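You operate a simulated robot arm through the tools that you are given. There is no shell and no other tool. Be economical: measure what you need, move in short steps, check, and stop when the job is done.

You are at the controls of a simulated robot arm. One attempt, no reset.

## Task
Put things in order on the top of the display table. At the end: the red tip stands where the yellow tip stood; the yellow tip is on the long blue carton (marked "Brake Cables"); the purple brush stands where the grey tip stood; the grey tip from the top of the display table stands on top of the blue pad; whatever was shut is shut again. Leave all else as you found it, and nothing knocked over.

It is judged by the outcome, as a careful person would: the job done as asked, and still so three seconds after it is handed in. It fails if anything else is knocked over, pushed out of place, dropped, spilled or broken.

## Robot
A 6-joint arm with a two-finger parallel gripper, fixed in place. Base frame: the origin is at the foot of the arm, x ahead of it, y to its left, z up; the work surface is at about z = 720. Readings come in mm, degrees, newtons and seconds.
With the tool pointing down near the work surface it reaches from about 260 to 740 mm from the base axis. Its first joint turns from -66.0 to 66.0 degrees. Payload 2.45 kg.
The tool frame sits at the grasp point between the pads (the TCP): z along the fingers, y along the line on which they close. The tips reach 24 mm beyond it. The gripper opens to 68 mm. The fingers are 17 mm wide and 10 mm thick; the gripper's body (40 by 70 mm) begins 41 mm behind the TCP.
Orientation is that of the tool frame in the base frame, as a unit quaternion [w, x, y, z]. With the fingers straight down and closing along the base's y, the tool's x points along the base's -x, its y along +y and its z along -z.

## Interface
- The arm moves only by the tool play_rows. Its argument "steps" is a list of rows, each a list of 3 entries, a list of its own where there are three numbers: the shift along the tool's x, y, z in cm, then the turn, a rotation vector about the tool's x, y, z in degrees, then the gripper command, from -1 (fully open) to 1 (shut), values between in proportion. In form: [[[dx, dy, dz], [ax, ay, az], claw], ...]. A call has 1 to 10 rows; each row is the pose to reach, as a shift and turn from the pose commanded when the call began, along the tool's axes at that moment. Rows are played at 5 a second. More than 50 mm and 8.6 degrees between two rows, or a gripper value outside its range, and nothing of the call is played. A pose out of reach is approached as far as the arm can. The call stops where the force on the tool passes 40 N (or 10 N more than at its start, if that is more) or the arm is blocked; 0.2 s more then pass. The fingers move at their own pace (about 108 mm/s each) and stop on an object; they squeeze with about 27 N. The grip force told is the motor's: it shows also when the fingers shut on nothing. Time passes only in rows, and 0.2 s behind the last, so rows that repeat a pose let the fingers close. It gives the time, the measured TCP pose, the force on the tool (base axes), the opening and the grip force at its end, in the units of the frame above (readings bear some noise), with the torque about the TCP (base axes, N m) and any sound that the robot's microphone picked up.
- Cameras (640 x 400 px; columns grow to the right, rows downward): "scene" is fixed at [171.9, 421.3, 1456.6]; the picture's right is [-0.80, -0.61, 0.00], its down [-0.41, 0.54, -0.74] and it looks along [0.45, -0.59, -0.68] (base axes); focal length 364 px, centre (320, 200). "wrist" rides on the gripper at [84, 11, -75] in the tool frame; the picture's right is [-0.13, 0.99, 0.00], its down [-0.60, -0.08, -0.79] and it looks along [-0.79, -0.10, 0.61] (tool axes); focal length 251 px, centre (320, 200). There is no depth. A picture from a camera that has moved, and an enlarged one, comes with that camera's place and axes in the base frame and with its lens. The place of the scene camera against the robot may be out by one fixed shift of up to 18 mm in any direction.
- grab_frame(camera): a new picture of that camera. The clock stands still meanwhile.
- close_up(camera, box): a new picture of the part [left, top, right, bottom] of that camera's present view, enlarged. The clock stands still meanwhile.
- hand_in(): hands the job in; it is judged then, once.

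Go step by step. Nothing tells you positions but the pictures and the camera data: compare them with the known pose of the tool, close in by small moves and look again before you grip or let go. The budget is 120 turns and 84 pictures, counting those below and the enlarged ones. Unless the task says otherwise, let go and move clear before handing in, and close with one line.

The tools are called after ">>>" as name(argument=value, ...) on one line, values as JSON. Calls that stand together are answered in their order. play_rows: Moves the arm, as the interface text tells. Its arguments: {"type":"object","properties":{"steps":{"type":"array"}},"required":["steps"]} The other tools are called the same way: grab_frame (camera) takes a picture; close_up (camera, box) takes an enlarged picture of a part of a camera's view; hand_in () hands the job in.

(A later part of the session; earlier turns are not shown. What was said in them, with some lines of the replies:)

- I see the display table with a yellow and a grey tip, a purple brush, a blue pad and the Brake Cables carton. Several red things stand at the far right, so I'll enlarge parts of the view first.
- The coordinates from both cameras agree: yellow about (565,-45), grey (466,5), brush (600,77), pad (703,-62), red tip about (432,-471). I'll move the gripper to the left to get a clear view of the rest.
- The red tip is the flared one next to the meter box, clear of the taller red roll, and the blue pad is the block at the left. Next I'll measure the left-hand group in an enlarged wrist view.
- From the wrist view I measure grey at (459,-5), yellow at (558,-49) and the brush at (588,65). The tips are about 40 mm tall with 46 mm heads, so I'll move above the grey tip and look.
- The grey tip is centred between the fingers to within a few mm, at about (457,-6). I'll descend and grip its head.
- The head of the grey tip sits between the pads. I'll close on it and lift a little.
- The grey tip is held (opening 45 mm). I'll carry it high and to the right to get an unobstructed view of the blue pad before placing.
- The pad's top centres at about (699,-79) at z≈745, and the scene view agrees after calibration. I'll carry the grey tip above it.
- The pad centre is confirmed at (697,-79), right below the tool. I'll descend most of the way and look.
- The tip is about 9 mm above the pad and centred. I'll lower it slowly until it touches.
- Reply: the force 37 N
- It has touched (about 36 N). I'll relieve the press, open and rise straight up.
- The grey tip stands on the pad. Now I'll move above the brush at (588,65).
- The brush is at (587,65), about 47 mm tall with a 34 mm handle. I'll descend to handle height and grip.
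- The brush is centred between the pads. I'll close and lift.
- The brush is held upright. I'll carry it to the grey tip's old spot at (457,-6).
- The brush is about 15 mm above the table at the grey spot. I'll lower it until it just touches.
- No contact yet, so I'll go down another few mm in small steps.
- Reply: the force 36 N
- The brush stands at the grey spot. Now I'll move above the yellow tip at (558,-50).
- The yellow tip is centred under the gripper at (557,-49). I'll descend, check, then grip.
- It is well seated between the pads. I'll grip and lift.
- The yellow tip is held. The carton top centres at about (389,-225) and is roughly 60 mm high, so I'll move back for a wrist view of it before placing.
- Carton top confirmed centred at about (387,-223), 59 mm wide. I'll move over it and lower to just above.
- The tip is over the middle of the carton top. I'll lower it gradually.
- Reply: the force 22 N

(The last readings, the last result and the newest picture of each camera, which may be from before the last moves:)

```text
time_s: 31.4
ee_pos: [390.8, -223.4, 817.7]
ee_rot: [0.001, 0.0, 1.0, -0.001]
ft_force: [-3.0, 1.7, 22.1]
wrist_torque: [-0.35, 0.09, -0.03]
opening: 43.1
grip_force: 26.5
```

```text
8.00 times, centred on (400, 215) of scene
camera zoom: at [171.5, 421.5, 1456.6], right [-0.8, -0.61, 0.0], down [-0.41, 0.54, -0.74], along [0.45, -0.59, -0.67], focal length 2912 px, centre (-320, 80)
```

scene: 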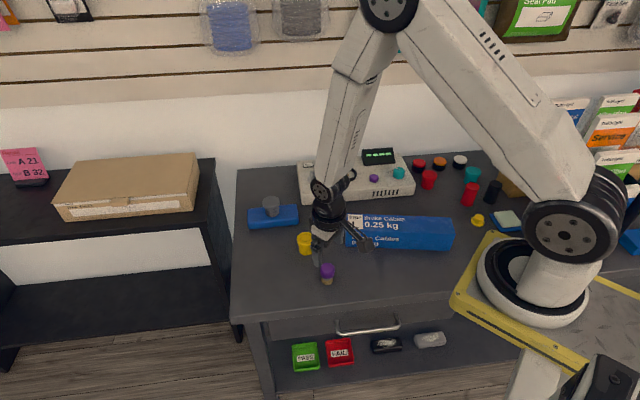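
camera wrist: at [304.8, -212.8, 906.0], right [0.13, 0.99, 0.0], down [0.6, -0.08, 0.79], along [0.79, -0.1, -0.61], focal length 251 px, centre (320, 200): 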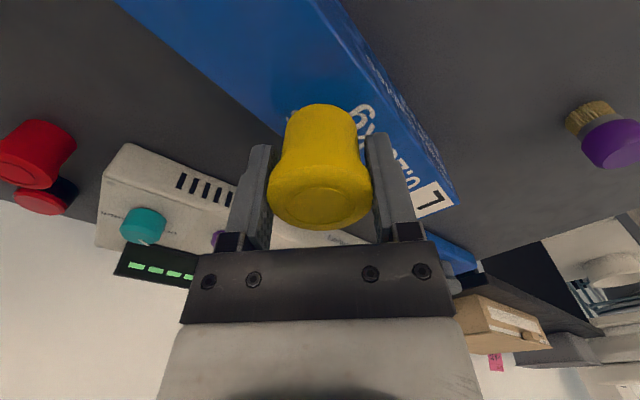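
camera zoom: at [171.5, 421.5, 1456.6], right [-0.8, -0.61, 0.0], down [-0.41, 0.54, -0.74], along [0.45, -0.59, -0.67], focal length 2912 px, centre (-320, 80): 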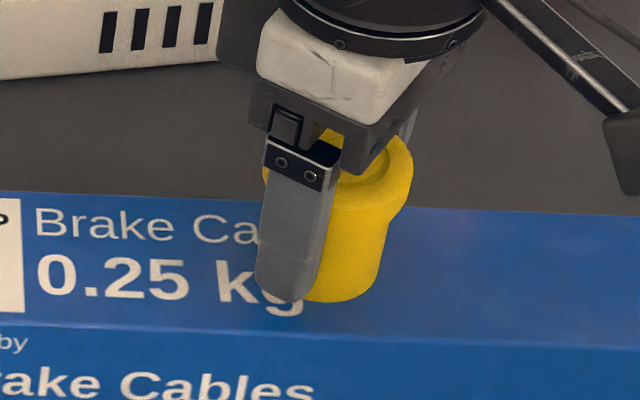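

It rests on the carton (22 N). I'll ease off a hair, release and rise.

>>> play_rows(steps=[[[0, 0, -0.1], [0, 0, 0], 1], [[0, 0, -0.1], [0, 0, 0], -0.3], [[0, 0, -0.1], [0, 0, 0], -1], [[0, 0, -0.1], [0, 0, 0], -1], [[0, 0, -2.5], [0, 0, 0], -1], [[0, 0, -6], [0, 0, 0], -1], [[0, 0, -10], [0, 0, 0], -1], [[0, 0, -13], [0, 0, 0], -1], [[0, 0, -13], [0, 0, 0], -1]])

>>> grab_frame(camera="wrist")

>>> close_up(camera="scene", box=[320, 140, 520, 270])

```text
time_s: 33.4
ee_pos: [387.2, -219.4, 947.8]
ee_rot: [-0.001, 0.0, 1.0, 0.001]
ft_force: [-0.2, 0.3, -0.3]
wrist_torque: [-0.01, 0.01, 0.05]
opening: 67.9
grip_force: 0.0
```

```text
41 pictures are left
camera wrist: at [302.6, -210.5, 1021.8], right [0.13, 0.99, 0.0], down [0.6, -0.08, 0.79], along [0.79, -0.1, -0.61], focal length 251 px, centre (320, 200)
```

wrist: 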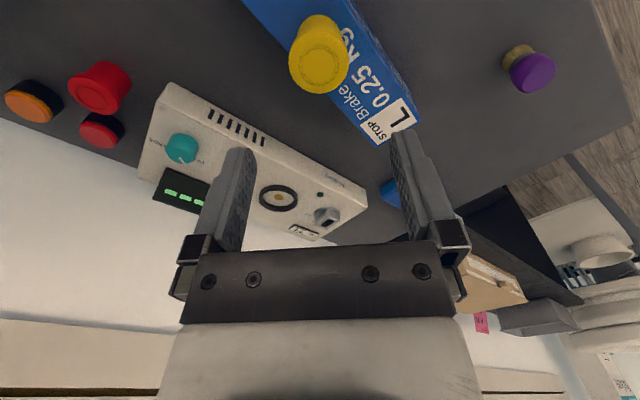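

```text
3.08 times, centred on (420, 205) of scene
camera zoom: at [171.9, 421.3, 1456.6], right [-0.8, -0.61, 0.0], down [-0.41, 0.54, -0.74], along [0.45, -0.59, -0.68], focal length 1120 px, centre (12, 185)
```

zoom: 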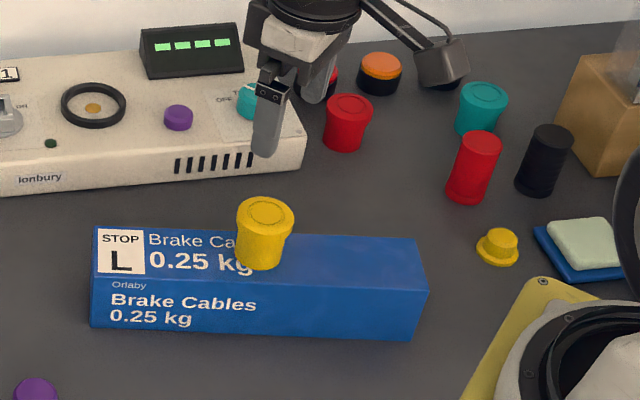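

The yellow tip stands on the carton. The red tip is at about (417,-475), with the meter box and a puck nearby, so I'll approach high and measure.

>>> play_rows(steps=[[[-0.3, -4, 0], [0, 0, 0], -1], [[-0.6, -8, 0], [0, 0, 0], -1], [[-1, -12, 1], [0, 0, 0], -1], [[-1.3, -16, 2.5], [0, 0, 0], -1], [[-1.6, -20, 4], [0, 0, 0], -1], [[-1.8, -22.4, 4.7], [0, 0, 0], -1], [[-1.8, -22.4, 4.7], [0, 0, 0], -1]])

>>> grab_frame(camera="wrist")

>>> close_up(camera="wrist", box=[200, 20, 440, 170])

```text
time_s: 35.0
ee_pos: [405.8, -446.9, 900.2]
ee_rot: [-0.001, 0.0, 1.0, 0.0]
ft_force: [0.6, 0.2, 0.1]
wrist_torque: [0.06, 0.01, -0.02]
opening: 68.4
grip_force: 0.1
```

```text
39 pictures are left
camera wrist: at [320.8, -435.8, 973.8], right [0.13, 0.99, 0.0], down [0.6, -0.08, 0.79], along [0.79, -0.1, -0.61], focal length 251 px, centre (320, 200)
```

wrist: 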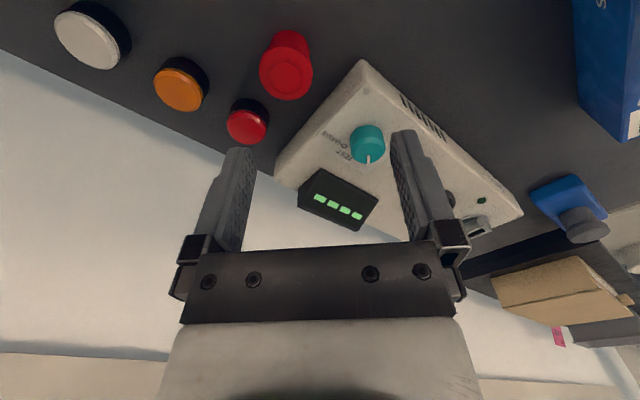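

```text
2.67 times, centred on (320, 95) of wrist
camera zoom: at [320.8, -435.8, 973.8], right [0.13, 0.99, 0.0], down [0.6, -0.08, 0.79], along [0.79, -0.1, -0.61], focal length 670 px, centre (320, 480)
```

zoom: 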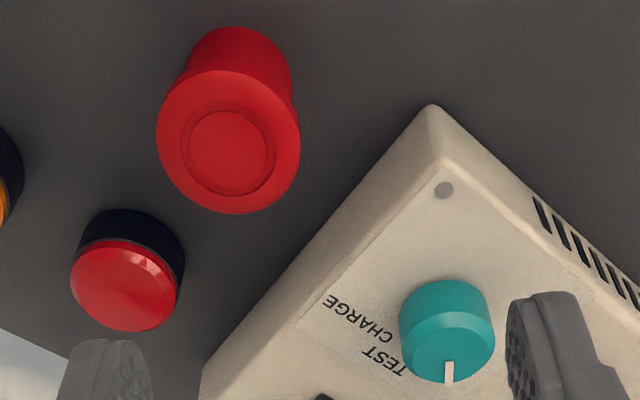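

The red tip is at (419,-479); the meter box corner would be near one finger, so I'll turn the gripper 30° to close clear of it, while moving above the tip.

>>> play_rows(steps=[[[-0.5, -1, 0], [0, 0, -8], -1], [[-1, -2, 1], [0, 0, -16], -1], [[-1.45, -3.2, 3], [0, 0, -24], -1], [[-1.45, -3.2, 5], [0, 0, -30], -1], [[-1.45, -3.2, 6.2], [0, 0, -30], -1], [[-1.45, -3.2, 6.2], [0, 0, -30], -1]])

>>> grab_frame(camera="wrist")

>>> close_up(camera="scene", box=[380, 120, 540, 240])

```text
time_s: 36.4
ee_pos: [421.3, -479.7, 836.2]
ee_rot: [0.0, -0.259, 0.966, -0.001]
ft_force: [0.9, 0.5, 0.3]
wrist_torque: [0.01, -0.05, -0.01]
opening: 68.1
grip_force: 0.1
```

```text
37 pictures are left
camera wrist: at [341.9, -512.2, 910.5], right [-0.39, 0.92, 0.0], down [0.56, 0.24, 0.79], along [0.73, 0.3, -0.61], focal length 251 px, centre (320, 200)
```

wrist: 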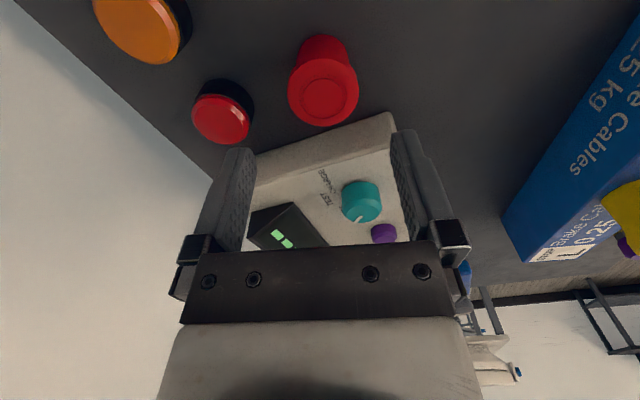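

```text
3.33 times, centred on (460, 180) of scene
camera zoom: at [171.9, 421.3, 1456.6], right [-0.8, -0.61, 0.0], down [-0.41, 0.54, -0.74], along [0.45, -0.59, -0.68], focal length 1214 px, centre (-147, 267)
```

zoom: 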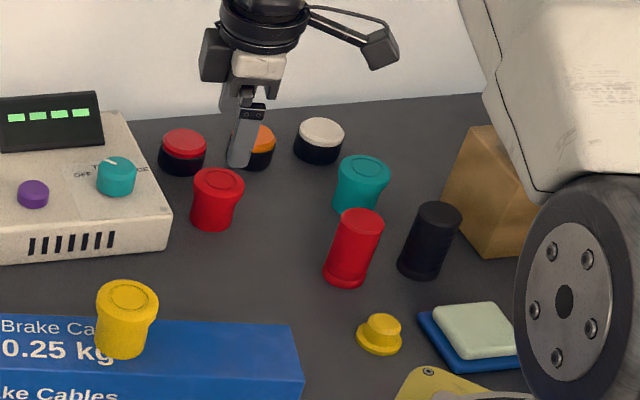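

The alignment is good: the red tip is at (418,-479), with both fingers clear of the box and the puck. I'll descend.

>>> play_rows(steps=[[[0.15, 0.1, 3], [0, 0, 0], -1], [[0.15, 0.1, 5], [0, 0, 0], -1], [[0.15, 0.1, 7], [0, 0, 0], -1], [[0.15, 0.1, 8.2], [0, 0, 0], -1], [[0.15, 0.1, 8.2], [0, 0, 0], -1]])

>>> grab_frame(camera="wrist")

>>> close_up(camera="scene", box=[380, 120, 540, 240])

```text
time_s: 37.6
ee_pos: [419.6, -478.7, 755.0]
ee_rot: [-0.001, -0.259, 0.966, -0.002]
ft_force: [0.6, 0.5, 0.2]
wrist_torque: [-0.01, 0.0, 0.0]
opening: 68.2
grip_force: 0.1
```

```text
35 pictures are left
camera wrist: at [340.6, -511.5, 830.1], right [-0.38, 0.92, 0.0], down [0.56, 0.23, 0.79], along [0.73, 0.3, -0.61], focal length 251 px, centre (320, 200)
```

wrist: 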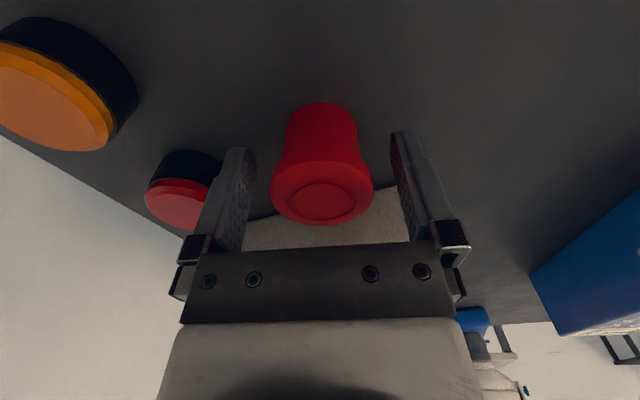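

```text
3.33 times, centred on (460, 180) of scene
camera zoom: at [171.9, 421.3, 1456.6], right [-0.8, -0.61, 0.0], down [-0.41, 0.54, -0.74], along [0.45, -0.59, -0.68], focal length 1214 px, centre (-147, 267)
```

zoom: 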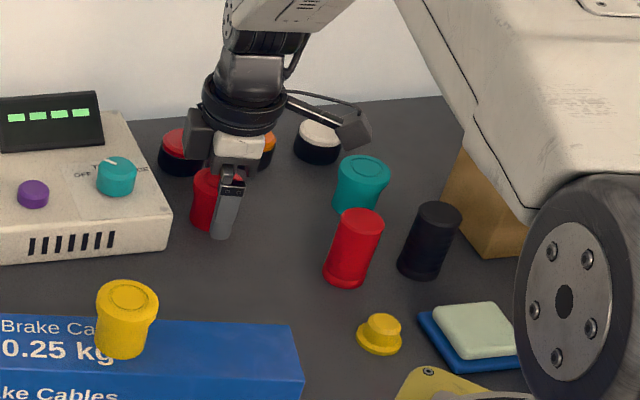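

The red tip sits between the pads. I'll grip and lift high.

>>> play_rows(steps=[[[0, 0, 0.1], [0, 0, 0], 1], [[0, 0, 0.1], [0, 0, 0], 1], [[0, 0, 0.1], [0, 0, 0], 1], [[0, 0, -2.5], [0, 0, 0], 1], [[0, 0, -6], [0, 0, 0], 1], [[0, 0, -10], [0, 0, 0], 1], [[0, 0, -14], [0, 0, 0], 1], [[0, 0, -16], [0, 0, 0], 1], [[0, 0, -16], [0, 0, 0], 1]])

>>> grab_frame(camera="scene")

```text
time_s: 39.6
ee_pos: [421.2, -478.3, 916.3]
ee_rot: [0.0, -0.259, 0.966, 0.0]
ft_force: [0.4, 0.3, -1.3]
wrist_torque: [0.01, -0.01, -0.02]
opening: 43.1
grip_force: 26.6
```

```text
33 pictures are left
```

scene: 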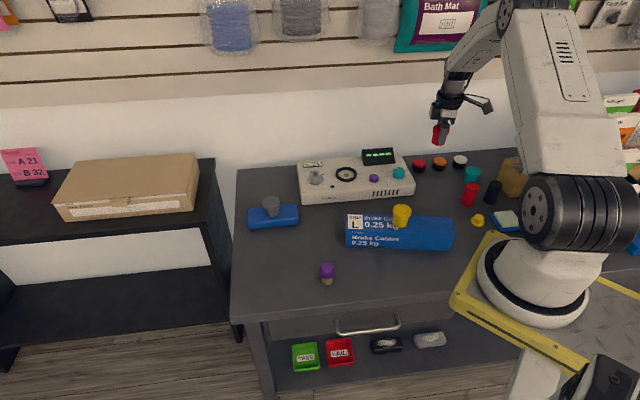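

The red tip is held and everything else is unmoved. I'll carry it high to the old yellow spot, turning the gripper back on the way.

>>> play_rows(steps=[[[-3.33, 3.04, 0], [0, 0, 3], 1], [[-6.66, 6.07, 0], [0, 0, 6], 1], [[-9.99, 9.11, 0], [0, 0, 9], 1], [[-13.32, 12.14, 0], [0, 0, 12], 1], [[-16.65, 15.18, 0], [0, 0, 15], 1], [[-19.98, 18.22, 0], [0, 0, 18], 1], [[-23.31, 21.25, 0], [0, 0, 21], 1], [[-26.64, 24.29, 0], [0, 0, 24], 1], [[-29.97, 27.32, 0], [0, 0, 27], 1], [[-33.3, 30.36, 0], [0, 0, 30], 1]])

```text
time_s: 41.8
ee_pos: [555.9, -49.5, 915.9]
ee_rot: [0.001, 0.0, 1.0, -0.001]
ft_force: [0.5, 0.5, 0.4]
wrist_torque: [-0.01, 0.02, 0.0]
opening: 43.3
grip_force: 26.7
```

It is over the yellow spot. I'll descend to just above the table and check.

>>> play_rows(steps=[[[-0.1, 0, 4], [0, 0, 0], 1], [[-0.1, 0, 8], [0, 0, 0], 1], [[-0.1, 0, 12], [0, 0, 0], 1], [[-0.1, 0, 14.5], [0, 0, 0], 1], [[-0.1, 0, 15], [0, 0, 0], 1], [[-0.1, 0, 15], [0, 0, 0], 1]])

>>> grab_frame(camera="wrist")

>>> close_up(camera="scene", box=[240, 190, 380, 300])

```text
time_s: 43.2
ee_pos: [557.0, -49.2, 765.6]
ee_rot: [0.001, 0.0, 1.0, 0.0]
ft_force: [-0.2, -0.6, -0.5]
wrist_torque: [0.0, 0.03, -0.01]
opening: 43.1
grip_force: 26.8
```

```text
32 pictures are left
camera wrist: at [472.0, -37.8, 839.1], right [0.13, 0.99, 0.0], down [0.6, -0.08, 0.79], along [0.79, -0.1, -0.61], focal length 251 px, centre (320, 200)
```

wrist: 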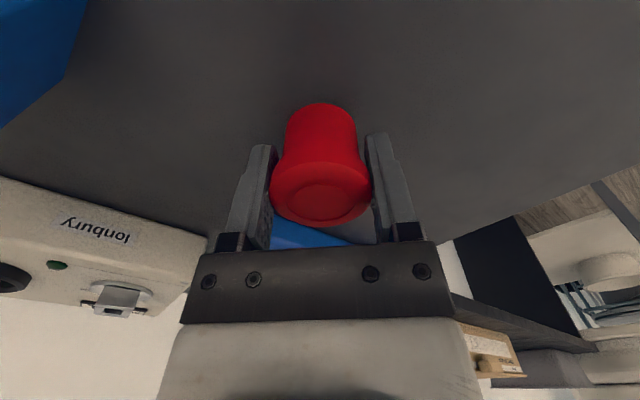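

```text
3.64 times, centred on (310, 245) of scene
camera zoom: at [171.9, 421.3, 1456.6], right [-0.8, -0.61, 0.0], down [-0.41, 0.54, -0.74], along [0.45, -0.59, -0.68], focal length 1324 px, centre (356, 36)
```

zoom: 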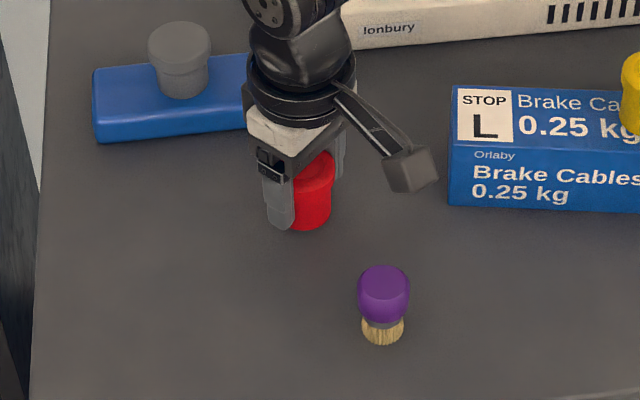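

>>> play_rows(steps=[[[-0.1, -0.05, 0.6], [0, 0, 0], 1], [[-0.1, -0.05, 0.9], [0, 0, 0], 1], [[-0.1, -0.05, 1.05], [0, 0, 0], 1], [[-0.1, -0.05, 1.15], [0, 0, 0], 1], [[-0.1, -0.05, 1.15], [0, 0, 0], 1]])

```text
time_s: 44.4
ee_pos: [558.4, -49.4, 756.2]
ee_rot: [0.002, -0.001, 1.0, 0.0]
ft_force: [-10.3, 10.8, 36.4]
wrist_torque: [0.04, -0.13, 0.07]
opening: 43.2
grip_force: 27.1
```

It touched the table. I'll ease off, release and rise.

>>> play_rows(steps=[[[0, 0, -0.15], [0, 0, 0], 1], [[0, 0, -0.17], [0, 0, 0], 1]])

>>> close_up(camera="scene", box=[240, 190, 380, 300])

```text
time_s: 45.0
ee_pos: [557.9, -48.9, 755.1]
ee_rot: [0.002, 0.0, 1.0, -0.001]
ft_force: [2.6, 4.5, 7.1]
wrist_torque: [0.07, -0.23, 0.1]
opening: 43.3
grip_force: 27.2
```

```text
3.64 times, centred on (310, 245) of scene
camera zoom: at [171.8, 421.4, 1456.6], right [-0.8, -0.61, 0.0], down [-0.41, 0.54, -0.74], along [0.45, -0.59, -0.68], focal length 1324 px, centre (356, 36)
```

zoom: 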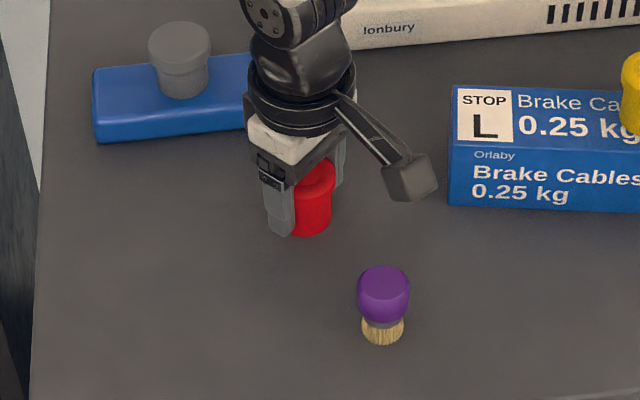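

>>> play_rows(steps=[[[0, 0, 0], [0, 0, 0], -0.3], [[0, 0, 0], [0, 0, 0], -1], [[0, 0, 0], [0, 0, 0], -1], [[0, 0, -2.5], [0, 0, 0], -1], [[0, 0, -6], [0, 0, 0], -1], [[0, 0, -10], [0, 0, 0], -1], [[0, 0, -14], [0, 0, 0], -1], [[3, 0, -17], [0, 0, 0], -1], [[7, 0, -18], [0, 0, 0], -1], [[7, 0, -18], [0, 0, 0], -1]])

>>> grab_frame(camera="wrist")

>>> grab_frame(camera="scene")

>>> close_up(camera="scene", box=[240, 190, 380, 300])

```text
time_s: 47.2
ee_pos: [487.8, -49.5, 934.8]
ee_rot: [0.001, 0.0, 1.0, 0.0]
ft_force: [1.1, 0.4, 0.1]
wrist_torque: [0.01, 0.0, 0.05]
opening: 68.0
grip_force: 0.2
```

```text
29 pictures are left
camera wrist: at [403.1, -39.1, 1008.8], right [0.13, 0.99, 0.0], down [0.6, -0.08, 0.79], along [0.79, -0.1, -0.61], focal length 251 px, centre (320, 200)
```

wrist: 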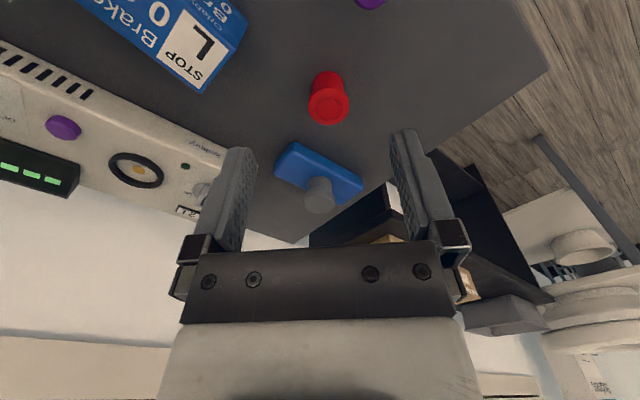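

```text
28 pictures are left
```

scene: 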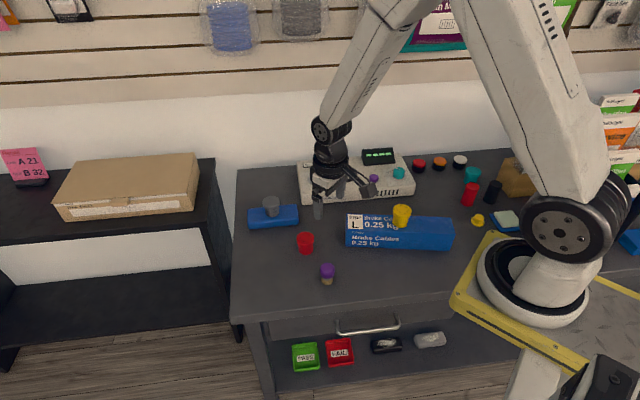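

```text
3.64 times, centred on (310, 245) of scene
camera zoom: at [171.9, 421.3, 1456.6], right [-0.8, -0.61, 0.0], down [-0.41, 0.54, -0.74], along [0.45, -0.59, -0.68], focal length 1324 px, centre (356, 36)
```

zoom: 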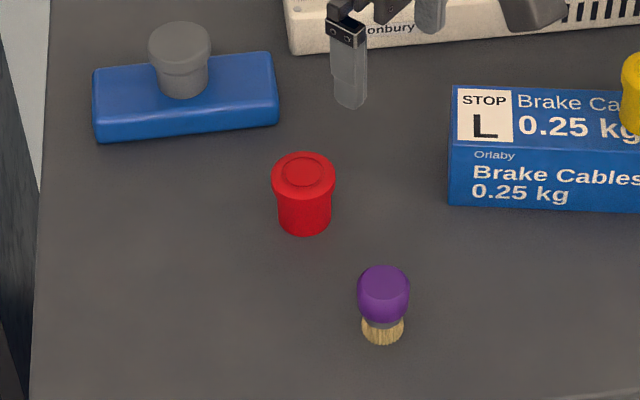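

Everything is where the task asks: grey on the pad, yellow on the carton, brush at the grey spot, red at the yellow spot. The drawer was never opened and nothing else has moved, so I'll hand in.

>>> hand_in()

```text
The job is handed in.
```

The job is done and handed in: the red tip stands where the yellow one stood, the yellow tip is on the Brake Cables carton, the brush is where the grey tip stood, the grey tip is on the blue pad, and the drawer stayed shut throughout.
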